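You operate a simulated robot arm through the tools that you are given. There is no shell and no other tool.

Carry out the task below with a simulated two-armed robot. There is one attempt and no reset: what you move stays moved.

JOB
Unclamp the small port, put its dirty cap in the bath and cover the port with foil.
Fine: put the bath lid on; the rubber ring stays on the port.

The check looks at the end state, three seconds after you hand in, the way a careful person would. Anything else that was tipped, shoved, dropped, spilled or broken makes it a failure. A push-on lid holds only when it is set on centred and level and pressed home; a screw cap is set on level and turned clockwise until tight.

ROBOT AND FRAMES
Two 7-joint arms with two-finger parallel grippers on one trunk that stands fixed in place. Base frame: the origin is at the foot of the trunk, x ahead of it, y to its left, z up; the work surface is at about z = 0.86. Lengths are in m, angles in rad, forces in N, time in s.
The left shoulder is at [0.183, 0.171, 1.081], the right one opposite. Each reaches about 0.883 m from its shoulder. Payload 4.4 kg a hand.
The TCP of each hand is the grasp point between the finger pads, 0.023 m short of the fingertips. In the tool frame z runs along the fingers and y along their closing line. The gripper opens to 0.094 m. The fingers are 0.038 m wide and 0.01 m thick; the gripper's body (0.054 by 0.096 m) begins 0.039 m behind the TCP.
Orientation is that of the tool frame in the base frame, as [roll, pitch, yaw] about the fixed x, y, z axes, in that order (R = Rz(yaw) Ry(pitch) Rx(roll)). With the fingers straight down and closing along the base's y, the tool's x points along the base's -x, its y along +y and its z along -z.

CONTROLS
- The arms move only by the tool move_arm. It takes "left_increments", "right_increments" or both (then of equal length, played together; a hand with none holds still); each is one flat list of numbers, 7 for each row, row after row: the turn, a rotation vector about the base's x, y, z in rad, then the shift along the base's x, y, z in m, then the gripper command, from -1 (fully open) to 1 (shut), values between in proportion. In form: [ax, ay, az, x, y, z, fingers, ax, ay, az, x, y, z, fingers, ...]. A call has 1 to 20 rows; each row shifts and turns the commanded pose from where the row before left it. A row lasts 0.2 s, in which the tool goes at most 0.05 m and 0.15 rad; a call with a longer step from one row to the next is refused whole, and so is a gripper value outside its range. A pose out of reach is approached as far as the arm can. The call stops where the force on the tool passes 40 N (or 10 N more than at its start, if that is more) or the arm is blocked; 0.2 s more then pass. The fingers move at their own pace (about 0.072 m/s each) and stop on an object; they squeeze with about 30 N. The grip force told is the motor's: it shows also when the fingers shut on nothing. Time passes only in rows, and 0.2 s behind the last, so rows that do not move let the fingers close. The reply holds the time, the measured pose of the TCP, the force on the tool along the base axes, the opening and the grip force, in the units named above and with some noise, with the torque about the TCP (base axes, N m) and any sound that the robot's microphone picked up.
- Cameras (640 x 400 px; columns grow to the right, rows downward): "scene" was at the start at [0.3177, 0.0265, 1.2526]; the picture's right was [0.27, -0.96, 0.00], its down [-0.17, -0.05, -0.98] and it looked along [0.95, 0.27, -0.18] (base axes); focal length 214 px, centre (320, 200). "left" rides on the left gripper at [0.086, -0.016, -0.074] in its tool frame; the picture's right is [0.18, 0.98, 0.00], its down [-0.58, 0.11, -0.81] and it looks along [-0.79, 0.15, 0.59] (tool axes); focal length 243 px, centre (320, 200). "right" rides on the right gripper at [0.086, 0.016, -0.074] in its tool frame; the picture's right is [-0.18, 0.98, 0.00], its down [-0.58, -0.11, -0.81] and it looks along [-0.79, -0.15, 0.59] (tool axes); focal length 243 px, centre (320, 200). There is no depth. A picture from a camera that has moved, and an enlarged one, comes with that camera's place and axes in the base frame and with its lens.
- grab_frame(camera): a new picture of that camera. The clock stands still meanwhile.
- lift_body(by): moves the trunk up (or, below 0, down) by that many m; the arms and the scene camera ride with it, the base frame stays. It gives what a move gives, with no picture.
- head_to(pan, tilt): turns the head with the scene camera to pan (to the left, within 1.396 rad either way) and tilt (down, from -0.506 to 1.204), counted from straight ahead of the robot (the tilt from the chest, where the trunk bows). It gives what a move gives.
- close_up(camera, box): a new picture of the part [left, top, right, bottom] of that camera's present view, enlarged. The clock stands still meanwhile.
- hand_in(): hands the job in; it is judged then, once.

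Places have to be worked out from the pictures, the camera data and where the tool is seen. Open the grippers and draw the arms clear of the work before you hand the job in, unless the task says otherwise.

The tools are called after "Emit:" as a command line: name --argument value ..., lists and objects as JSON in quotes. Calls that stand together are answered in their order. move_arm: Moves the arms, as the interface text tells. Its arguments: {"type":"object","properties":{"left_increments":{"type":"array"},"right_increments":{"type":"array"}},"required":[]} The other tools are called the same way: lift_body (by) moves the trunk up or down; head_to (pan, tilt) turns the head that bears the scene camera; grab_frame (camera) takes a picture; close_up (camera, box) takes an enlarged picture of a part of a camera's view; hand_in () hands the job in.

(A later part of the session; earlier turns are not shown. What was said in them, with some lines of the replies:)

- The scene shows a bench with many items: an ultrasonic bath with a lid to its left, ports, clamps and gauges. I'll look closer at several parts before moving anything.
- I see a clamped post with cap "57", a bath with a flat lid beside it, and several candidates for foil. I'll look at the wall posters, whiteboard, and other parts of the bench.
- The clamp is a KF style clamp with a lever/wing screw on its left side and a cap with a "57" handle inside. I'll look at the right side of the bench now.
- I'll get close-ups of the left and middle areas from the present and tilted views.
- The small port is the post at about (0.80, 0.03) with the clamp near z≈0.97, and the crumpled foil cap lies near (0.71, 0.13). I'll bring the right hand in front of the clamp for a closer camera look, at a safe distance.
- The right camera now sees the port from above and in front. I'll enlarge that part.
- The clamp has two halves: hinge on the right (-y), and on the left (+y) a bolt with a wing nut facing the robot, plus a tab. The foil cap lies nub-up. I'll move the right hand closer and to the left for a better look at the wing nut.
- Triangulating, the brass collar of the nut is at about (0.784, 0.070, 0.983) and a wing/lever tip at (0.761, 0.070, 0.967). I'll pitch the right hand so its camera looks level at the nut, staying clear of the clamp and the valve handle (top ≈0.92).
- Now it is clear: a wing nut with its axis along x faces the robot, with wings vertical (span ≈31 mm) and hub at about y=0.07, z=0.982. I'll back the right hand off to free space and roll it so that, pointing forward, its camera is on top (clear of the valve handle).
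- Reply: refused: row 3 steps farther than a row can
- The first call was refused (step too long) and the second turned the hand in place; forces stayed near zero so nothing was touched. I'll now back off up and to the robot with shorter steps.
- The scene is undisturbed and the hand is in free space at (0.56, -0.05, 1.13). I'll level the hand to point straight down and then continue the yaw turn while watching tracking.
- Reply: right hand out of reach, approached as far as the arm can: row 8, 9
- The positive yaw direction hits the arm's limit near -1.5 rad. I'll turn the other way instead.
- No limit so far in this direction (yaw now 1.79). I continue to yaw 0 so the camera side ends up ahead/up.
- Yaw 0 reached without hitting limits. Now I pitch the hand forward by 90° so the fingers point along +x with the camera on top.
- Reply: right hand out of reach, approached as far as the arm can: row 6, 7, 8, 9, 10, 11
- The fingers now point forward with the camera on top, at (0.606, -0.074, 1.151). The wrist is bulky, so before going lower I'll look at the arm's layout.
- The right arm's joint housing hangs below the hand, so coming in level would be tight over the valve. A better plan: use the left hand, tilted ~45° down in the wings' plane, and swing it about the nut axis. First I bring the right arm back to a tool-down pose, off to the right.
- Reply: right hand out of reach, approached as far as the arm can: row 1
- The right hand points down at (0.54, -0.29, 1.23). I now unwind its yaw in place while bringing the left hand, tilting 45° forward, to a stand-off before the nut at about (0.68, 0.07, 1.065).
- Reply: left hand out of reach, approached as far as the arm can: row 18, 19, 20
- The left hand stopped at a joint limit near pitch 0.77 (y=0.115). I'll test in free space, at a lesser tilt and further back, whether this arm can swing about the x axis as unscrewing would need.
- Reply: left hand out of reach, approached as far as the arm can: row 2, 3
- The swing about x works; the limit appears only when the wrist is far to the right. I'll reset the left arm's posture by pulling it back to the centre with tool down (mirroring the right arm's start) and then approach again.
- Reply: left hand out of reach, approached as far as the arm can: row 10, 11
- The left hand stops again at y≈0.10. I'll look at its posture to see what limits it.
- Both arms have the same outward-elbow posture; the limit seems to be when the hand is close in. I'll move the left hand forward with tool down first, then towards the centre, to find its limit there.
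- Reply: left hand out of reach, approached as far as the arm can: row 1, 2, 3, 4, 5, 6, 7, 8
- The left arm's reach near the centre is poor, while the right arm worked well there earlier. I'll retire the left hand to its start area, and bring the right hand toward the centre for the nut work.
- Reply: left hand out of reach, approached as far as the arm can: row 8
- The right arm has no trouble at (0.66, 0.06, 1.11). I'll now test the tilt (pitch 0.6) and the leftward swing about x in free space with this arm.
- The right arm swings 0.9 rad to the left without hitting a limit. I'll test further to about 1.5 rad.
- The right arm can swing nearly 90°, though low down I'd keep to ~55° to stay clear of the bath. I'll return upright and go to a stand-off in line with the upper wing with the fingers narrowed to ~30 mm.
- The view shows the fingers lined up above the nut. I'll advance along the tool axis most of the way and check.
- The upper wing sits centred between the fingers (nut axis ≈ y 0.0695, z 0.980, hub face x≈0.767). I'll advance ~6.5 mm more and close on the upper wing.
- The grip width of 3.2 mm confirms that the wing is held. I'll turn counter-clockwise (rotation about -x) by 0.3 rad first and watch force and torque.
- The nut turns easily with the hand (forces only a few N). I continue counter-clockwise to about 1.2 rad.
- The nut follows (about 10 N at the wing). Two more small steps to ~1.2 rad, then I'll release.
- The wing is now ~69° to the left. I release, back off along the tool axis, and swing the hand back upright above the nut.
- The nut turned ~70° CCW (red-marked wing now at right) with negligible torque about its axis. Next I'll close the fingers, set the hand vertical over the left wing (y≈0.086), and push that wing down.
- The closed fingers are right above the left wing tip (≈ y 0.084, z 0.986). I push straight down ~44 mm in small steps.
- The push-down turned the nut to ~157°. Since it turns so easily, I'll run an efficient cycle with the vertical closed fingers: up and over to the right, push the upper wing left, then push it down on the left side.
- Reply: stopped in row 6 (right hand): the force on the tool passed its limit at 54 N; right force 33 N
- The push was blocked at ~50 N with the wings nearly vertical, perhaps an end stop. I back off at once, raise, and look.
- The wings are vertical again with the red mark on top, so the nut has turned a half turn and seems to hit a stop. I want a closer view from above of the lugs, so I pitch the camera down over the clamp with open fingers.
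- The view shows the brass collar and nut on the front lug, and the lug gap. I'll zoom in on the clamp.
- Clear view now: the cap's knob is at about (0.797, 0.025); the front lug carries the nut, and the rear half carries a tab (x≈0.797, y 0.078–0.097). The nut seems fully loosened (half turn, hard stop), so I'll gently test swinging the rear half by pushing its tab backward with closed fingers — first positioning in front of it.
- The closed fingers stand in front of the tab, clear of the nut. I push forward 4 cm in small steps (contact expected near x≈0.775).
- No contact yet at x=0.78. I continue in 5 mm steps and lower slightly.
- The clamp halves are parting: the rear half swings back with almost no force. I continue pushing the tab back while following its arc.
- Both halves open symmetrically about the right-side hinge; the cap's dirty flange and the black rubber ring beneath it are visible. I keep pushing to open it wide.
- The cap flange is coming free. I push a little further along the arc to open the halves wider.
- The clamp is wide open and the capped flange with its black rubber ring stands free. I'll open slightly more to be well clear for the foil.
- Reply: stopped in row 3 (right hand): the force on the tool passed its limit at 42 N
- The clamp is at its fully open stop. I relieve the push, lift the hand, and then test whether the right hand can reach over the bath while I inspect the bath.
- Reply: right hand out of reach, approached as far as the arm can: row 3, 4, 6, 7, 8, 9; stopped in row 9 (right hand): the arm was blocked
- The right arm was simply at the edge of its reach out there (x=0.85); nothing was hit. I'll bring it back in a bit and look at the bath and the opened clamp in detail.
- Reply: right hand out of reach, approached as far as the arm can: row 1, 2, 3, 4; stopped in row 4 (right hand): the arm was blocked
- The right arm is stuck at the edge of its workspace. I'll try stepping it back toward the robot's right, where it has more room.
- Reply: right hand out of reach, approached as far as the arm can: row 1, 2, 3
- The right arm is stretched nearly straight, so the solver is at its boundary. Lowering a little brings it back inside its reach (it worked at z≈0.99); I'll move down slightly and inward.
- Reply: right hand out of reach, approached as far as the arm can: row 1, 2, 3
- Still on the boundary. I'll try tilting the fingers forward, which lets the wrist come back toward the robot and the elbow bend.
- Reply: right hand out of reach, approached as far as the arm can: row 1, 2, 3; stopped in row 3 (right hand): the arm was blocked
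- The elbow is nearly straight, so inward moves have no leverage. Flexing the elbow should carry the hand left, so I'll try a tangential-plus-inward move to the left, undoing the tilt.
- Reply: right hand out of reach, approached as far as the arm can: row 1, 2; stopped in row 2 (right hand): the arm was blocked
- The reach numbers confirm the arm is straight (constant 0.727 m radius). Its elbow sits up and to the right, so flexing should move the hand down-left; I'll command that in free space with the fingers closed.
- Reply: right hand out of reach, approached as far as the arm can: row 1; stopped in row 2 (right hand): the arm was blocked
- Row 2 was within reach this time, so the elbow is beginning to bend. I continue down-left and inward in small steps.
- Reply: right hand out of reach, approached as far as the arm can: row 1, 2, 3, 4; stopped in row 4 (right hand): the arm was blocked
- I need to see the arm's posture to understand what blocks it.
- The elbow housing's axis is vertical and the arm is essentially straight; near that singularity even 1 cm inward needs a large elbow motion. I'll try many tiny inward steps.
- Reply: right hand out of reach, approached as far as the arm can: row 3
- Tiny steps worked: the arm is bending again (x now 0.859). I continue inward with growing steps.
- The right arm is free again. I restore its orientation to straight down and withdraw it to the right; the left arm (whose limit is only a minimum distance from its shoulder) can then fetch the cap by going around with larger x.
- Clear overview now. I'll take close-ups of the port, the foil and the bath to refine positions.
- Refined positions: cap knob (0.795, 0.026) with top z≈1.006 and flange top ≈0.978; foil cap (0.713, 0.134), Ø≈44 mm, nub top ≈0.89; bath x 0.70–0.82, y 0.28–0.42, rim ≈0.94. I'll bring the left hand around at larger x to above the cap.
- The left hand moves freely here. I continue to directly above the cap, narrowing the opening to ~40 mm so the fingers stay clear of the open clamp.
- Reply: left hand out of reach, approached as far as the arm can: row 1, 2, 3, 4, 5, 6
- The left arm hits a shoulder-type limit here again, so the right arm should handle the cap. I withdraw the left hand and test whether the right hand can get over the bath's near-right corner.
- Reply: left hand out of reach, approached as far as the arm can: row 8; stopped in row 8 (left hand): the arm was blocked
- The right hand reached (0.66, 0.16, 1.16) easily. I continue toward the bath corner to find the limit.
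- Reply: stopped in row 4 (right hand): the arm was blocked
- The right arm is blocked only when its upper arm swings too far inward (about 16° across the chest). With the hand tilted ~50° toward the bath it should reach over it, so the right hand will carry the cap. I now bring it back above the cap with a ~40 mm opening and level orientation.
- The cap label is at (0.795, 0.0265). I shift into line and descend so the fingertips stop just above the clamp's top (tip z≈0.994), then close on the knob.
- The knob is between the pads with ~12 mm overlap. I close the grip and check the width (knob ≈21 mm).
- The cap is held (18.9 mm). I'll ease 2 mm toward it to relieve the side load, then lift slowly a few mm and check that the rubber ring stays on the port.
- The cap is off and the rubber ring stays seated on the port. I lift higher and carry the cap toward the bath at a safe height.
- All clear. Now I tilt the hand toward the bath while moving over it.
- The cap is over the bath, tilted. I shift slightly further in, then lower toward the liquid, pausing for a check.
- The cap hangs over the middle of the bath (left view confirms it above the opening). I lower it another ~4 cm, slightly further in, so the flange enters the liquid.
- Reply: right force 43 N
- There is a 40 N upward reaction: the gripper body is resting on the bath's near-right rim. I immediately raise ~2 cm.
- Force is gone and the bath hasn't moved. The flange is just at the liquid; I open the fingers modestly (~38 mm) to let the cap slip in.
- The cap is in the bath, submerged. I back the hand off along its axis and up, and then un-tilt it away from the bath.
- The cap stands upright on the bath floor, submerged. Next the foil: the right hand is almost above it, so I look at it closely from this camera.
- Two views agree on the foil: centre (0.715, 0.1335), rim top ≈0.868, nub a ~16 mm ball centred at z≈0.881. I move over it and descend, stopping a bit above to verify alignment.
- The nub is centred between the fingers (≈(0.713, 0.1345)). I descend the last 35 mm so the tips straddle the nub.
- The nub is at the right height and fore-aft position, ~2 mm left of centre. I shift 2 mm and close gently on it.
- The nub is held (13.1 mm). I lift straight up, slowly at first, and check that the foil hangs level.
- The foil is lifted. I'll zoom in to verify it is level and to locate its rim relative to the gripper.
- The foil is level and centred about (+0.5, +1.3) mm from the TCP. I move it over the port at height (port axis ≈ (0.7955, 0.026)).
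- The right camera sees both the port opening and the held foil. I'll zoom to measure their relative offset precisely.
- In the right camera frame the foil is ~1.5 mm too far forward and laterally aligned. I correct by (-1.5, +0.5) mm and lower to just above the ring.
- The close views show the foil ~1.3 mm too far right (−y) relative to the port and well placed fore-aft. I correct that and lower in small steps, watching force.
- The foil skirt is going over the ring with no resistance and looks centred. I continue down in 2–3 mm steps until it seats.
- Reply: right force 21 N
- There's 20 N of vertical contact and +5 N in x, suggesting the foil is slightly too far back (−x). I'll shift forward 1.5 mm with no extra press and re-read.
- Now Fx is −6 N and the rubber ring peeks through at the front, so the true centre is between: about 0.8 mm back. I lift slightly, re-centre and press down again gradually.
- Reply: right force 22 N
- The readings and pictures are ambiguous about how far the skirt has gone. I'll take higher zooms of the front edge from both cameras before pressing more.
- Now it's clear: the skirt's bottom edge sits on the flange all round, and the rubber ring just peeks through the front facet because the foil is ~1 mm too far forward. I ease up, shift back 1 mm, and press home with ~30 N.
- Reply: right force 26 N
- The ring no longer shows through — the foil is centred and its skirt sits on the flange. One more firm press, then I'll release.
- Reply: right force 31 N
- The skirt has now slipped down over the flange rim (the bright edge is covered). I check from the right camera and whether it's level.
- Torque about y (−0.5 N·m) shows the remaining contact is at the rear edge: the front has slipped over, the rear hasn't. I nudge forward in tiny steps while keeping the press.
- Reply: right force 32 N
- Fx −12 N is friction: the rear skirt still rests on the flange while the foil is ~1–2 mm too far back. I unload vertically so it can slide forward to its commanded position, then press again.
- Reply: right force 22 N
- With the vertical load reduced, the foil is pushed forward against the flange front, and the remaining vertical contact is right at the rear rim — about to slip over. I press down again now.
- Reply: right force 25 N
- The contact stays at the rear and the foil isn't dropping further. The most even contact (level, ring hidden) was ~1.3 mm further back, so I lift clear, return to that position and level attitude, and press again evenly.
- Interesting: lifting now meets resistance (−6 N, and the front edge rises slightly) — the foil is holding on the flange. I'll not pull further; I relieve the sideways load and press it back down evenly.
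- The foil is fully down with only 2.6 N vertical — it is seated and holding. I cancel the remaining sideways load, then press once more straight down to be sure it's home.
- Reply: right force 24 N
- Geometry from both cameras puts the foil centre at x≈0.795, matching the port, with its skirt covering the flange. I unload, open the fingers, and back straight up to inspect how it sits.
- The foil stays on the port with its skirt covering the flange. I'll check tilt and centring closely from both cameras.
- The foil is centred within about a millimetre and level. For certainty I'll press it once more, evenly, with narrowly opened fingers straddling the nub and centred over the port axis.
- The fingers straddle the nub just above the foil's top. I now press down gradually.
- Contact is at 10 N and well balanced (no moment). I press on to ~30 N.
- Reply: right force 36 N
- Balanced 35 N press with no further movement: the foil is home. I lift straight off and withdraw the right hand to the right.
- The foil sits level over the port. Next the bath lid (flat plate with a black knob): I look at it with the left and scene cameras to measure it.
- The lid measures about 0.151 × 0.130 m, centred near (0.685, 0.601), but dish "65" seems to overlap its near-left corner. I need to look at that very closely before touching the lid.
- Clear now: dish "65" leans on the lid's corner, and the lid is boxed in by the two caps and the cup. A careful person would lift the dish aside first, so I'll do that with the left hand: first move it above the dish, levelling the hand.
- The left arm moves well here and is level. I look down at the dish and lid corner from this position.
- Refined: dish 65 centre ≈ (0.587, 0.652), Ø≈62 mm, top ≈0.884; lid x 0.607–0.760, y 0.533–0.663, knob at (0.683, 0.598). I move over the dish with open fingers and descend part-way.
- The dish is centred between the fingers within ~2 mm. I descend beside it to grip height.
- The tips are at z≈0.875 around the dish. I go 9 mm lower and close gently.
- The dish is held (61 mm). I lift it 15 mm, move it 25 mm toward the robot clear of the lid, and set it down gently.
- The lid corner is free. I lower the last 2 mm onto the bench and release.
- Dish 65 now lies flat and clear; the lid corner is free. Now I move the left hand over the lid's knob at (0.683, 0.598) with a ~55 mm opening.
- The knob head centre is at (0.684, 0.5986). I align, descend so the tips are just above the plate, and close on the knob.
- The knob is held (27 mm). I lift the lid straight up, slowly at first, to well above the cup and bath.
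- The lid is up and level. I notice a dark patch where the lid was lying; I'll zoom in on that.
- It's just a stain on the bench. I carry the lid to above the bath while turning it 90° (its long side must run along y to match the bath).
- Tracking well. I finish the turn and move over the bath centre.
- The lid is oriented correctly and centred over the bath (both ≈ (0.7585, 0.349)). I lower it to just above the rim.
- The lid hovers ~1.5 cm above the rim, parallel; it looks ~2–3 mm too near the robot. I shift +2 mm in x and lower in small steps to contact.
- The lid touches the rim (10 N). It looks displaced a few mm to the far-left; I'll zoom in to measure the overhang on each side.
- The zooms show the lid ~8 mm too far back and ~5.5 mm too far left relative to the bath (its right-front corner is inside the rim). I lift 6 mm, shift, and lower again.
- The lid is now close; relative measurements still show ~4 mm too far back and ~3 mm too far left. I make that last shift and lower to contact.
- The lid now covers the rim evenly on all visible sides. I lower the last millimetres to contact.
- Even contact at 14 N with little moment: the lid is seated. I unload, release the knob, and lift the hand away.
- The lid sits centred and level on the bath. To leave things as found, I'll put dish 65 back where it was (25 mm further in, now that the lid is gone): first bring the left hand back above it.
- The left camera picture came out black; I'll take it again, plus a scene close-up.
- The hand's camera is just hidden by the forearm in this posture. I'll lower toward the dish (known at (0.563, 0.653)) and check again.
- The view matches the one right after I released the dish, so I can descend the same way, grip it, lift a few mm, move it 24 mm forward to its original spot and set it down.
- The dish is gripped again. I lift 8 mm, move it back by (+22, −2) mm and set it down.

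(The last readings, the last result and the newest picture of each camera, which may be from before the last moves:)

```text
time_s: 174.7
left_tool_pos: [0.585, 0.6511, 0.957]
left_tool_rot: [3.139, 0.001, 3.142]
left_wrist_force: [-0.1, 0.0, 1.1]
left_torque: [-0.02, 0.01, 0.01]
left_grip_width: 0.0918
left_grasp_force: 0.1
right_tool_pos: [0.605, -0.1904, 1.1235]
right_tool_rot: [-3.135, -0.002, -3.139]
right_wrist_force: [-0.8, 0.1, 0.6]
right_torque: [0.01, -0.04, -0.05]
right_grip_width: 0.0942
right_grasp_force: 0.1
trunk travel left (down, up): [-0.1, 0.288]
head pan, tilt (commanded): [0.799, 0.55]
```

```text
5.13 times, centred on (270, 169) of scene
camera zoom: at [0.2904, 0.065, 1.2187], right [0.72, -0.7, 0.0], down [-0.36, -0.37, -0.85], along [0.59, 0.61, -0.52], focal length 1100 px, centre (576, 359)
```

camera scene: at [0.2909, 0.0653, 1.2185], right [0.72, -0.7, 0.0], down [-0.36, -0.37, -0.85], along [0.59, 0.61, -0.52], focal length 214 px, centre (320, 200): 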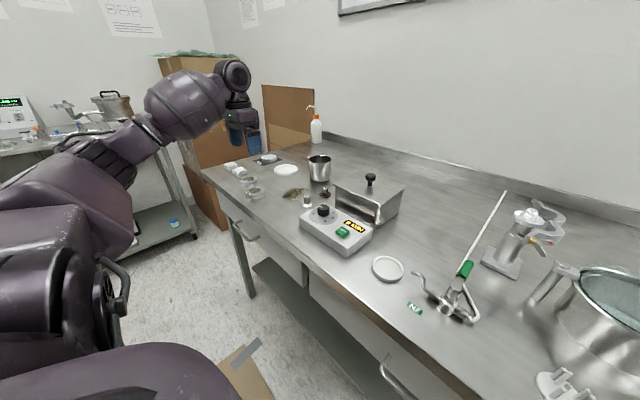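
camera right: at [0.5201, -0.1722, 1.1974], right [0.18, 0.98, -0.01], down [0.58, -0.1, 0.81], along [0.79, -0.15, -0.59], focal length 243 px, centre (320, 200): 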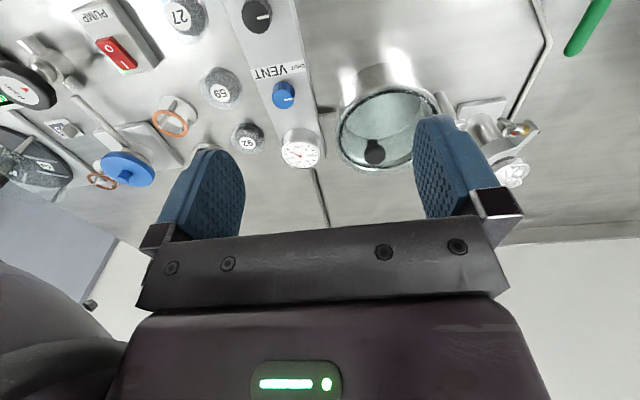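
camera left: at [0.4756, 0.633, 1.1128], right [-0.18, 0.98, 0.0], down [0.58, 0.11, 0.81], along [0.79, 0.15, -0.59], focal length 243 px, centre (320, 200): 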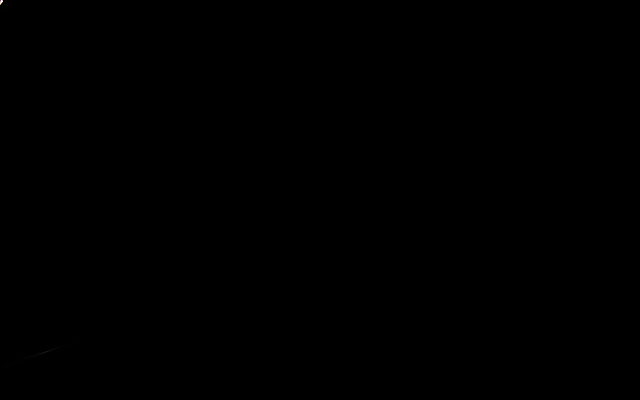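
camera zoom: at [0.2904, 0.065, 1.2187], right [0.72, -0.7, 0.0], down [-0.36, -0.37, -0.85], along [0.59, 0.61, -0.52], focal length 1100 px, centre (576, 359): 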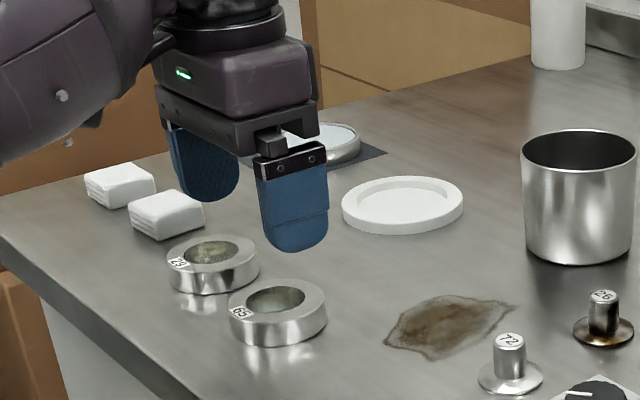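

Dish 65 is back in place, lying flat. I now withdraw both hands up and back, clear of the work.

Emit:
move_arm --left_increments '[0, 0, 0, 0, 0, 0.04, -1, 0, 0, 0, 0, 0, 0.045, -1, 0, 0, 0, 0, 0, 0.045, -1, 0, 0, 0, -0.01, -0.02, 0.03, -1, 0, 0, 0, -0.015, -0.03, 0.02, -1, 0, 0, 0, -0.015, -0.03, 0.02, -1, 0, 0, 0, -0.015, -0.03, 0.01, -1]' --right_increments '[0, 0, 0, 0, 0, 0.02, -1, 0, 0, 0, 0, 0, 0.03, -1, 0, 0, 0, -0.01, -0.005, 0.02, -1, 0, 0, 0, -0.015, -0.01, 0.01, -1, 0, 0, 0, -0.015, -0.01, 0, -1, 0, 0, 0, -0.015, -0.01, 0, -1, 0, 0, 0, 0, 0, 0, -1]'

Emit:
head_to --pan 0.3 --tilt 0.65

Emit:
grab_frame --camera "scene"

Emit:
close_up --camera "scene" --box '[310, 120, 410, 195]'

Emit:
close_up --camera "scene" --box '[50, 120, 290, 260]'

```text
time_s: 176.3
left_tool_pos: [0.5309, 0.5418, 1.1699]
left_tool_rot: [3.14, 0.002, 3.141]
left_wrist_force: [-0.3, -0.2, -0.4]
left_torque: [-0.04, -0.02, 0.04]
left_grip_width: 0.094
left_grasp_force: 0.1
right_tool_pos: [0.5502, -0.224, 1.1996]
right_tool_rot: [-3.136, -0.004, -3.139]
right_wrist_force: [-0.5, -0.4, -0.9]
right_torque: [-0.03, 0.02, -0.01]
right_grip_width: 0.094
right_grasp_force: 0.1
trunk travel left (down, up): [-0.1, 0.288]
head pan, tilt (commanded): [0.799, 0.55]
```

```text
time_s: 177.2
left_tool_pos: [0.5312, 0.5425, 1.17]
left_tool_rot: [3.141, 0.001, 3.14]
left_wrist_force: [0.2, -0.7, -0.4]
left_torque: [0.01, -0.02, 0.0]
left_grip_width: 0.094
left_grasp_force: 0.1
right_tool_pos: [0.5499, -0.2245, 1.2008]
right_tool_rot: [-3.135, -0.002, -3.139]
right_wrist_force: [0.2, 0.9, -0.4]
right_torque: [0.0, 0.01, 0.0]
right_grip_width: 0.0939
right_grasp_force: 0.0
trunk travel left (down, up): [-0.1, 0.288]
head pan, tilt (commanded): [0.3, 0.649]
```

```text
taken
camera scene: at [0.3112, 0.0267, 1.2097], right [0.3, -0.95, 0.0], down [-0.58, -0.18, -0.8], along [0.76, 0.24, -0.6], focal length 214 px, centre (320, 200)
```

scene: 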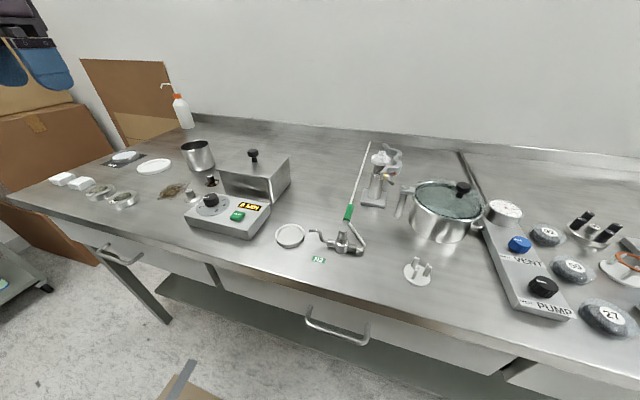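

```text
5.33 times, centred on (360, 158) of scene
camera zoom: at [0.3112, 0.0267, 1.2097], right [0.3, -0.95, 0.0], down [-0.58, -0.18, -0.8], along [0.76, 0.24, -0.6], focal length 1144 px, centre (107, 427)
```

zoom: 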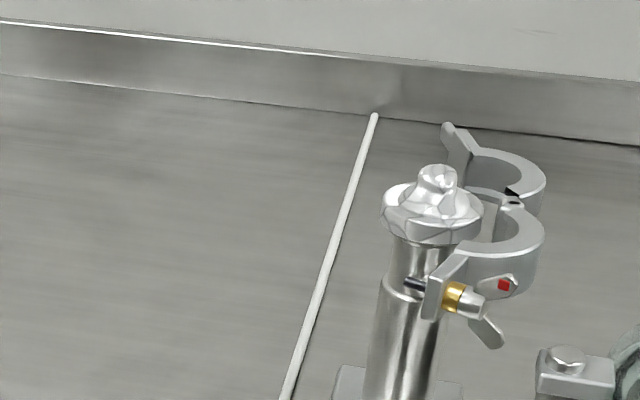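

```text
2.67 times, centred on (170, 190) of scene
camera zoom: at [0.3112, 0.0267, 1.2097], right [0.3, -0.95, 0.0], down [-0.58, -0.18, -0.8], along [0.76, 0.24, -0.6], focal length 572 px, centre (720, 227)
```

zoom: 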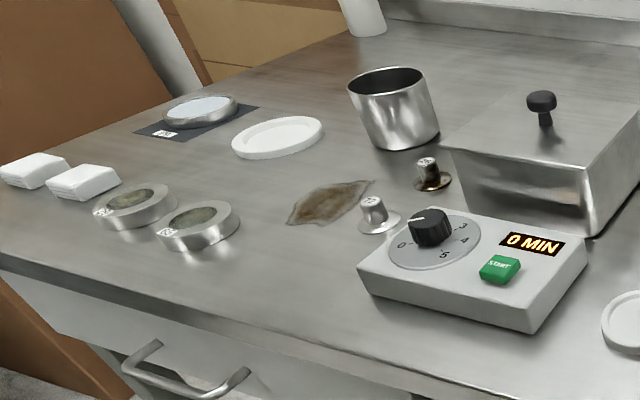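

Everything looks right. One last high-zoom check of the foil's seat and the lid before handing in.

Emit:
close_up --camera "scene" --box '[362, 140, 406, 173]'

Emit:
close_up --camera "right" --box '[400, 60, 620, 220]'

Emit:
close_up --camera "scene" --box '[205, 140, 300, 210]'

```text
12.12 times, centred on (384, 156) of scene
camera zoom: at [0.3112, 0.0267, 1.2097], right [0.3, -0.95, 0.0], down [-0.58, -0.18, -0.8], along [0.76, 0.24, -0.6], focal length 2600 px, centre (-456, 727)
```

zoom: 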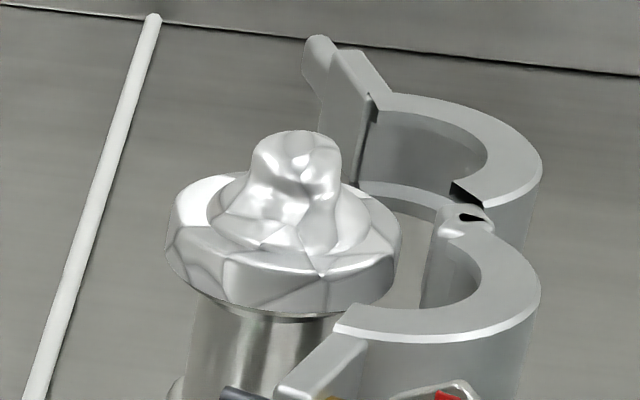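

```text
2.50 times, centred on (510, 140) of right
camera zoom: at [0.4642, -0.2069, 1.2749], right [0.18, 0.98, -0.01], down [0.58, -0.1, 0.81], along [0.79, -0.15, -0.59], focal length 606 px, centre (-155, 350)
```

zoom: 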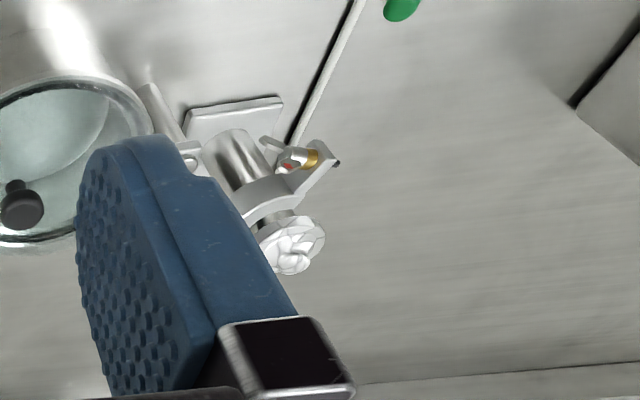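

```text
5.71 times, centred on (252, 175) of scene
camera zoom: at [0.3112, 0.0267, 1.2097], right [0.3, -0.95, 0.0], down [-0.58, -0.18, -0.8], along [0.76, 0.24, -0.6], focal length 1226 px, centre (706, 343)
```

zoom: 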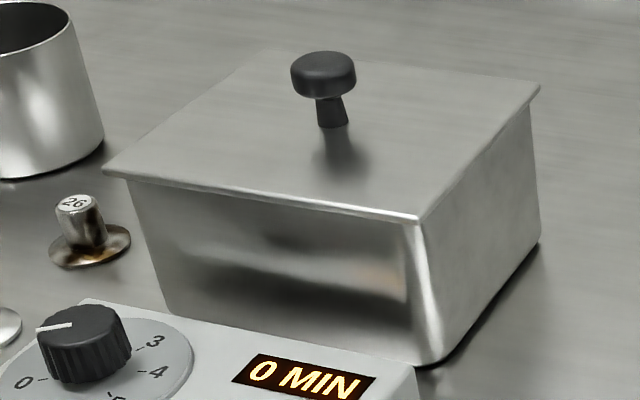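

The end state looks right, so I'm handing the job in:
- **Clamp:** it is fully open.
- **Foil:** it sits level on the port, with the rubber ring underneath.
- **Dirty cap:** cap 57 is submerged in the bath.
- **Bath lid:** it is centred and level.
- **Dish 65:** it was leaning on the bath lid, so I moved it aside and then put it back in its spot, lying flat.
- **Arms:** both are open and clear of the work.

Emit:
hand_in

```text
The job is handed in.
```

I've handed the job in. The small port is unclamped, its dirty cap is in the bath, and the port is covered with foil. The checker hasn't returned a result.

- **Clamp:** a half turn of the wing nut brought it to its stop, and both halves of the clamp are open as far as they go.
- **Cap:** cap 57 is standing upright on the bath floor, under the liquid.
- **Foil:** it sits level and centred over the port, pressed down evenly with about 35 N. The rubber ring stayed on the port underneath it.
- **Bath lid:** I took "Fine: put the bath lid on" as an instruction. The lid is on the bath, turned 90° to match it, centred and level.
- **Dish 65:** it was leaning on a corner of the lid, so I lifted it aside first. It is now back within a few millimetres of where it was, lying flat instead of tilted.
- **Contact with the bath:** while I lowered the cap, the gripper pressed on the bath rim with about 40 N. I backed off, and the bath did not appear to move.

There is a brown stain on the bench where the lid had been lying. It was there when I lifted the lid, and I left it alone. Both hands are open and clear of the work.
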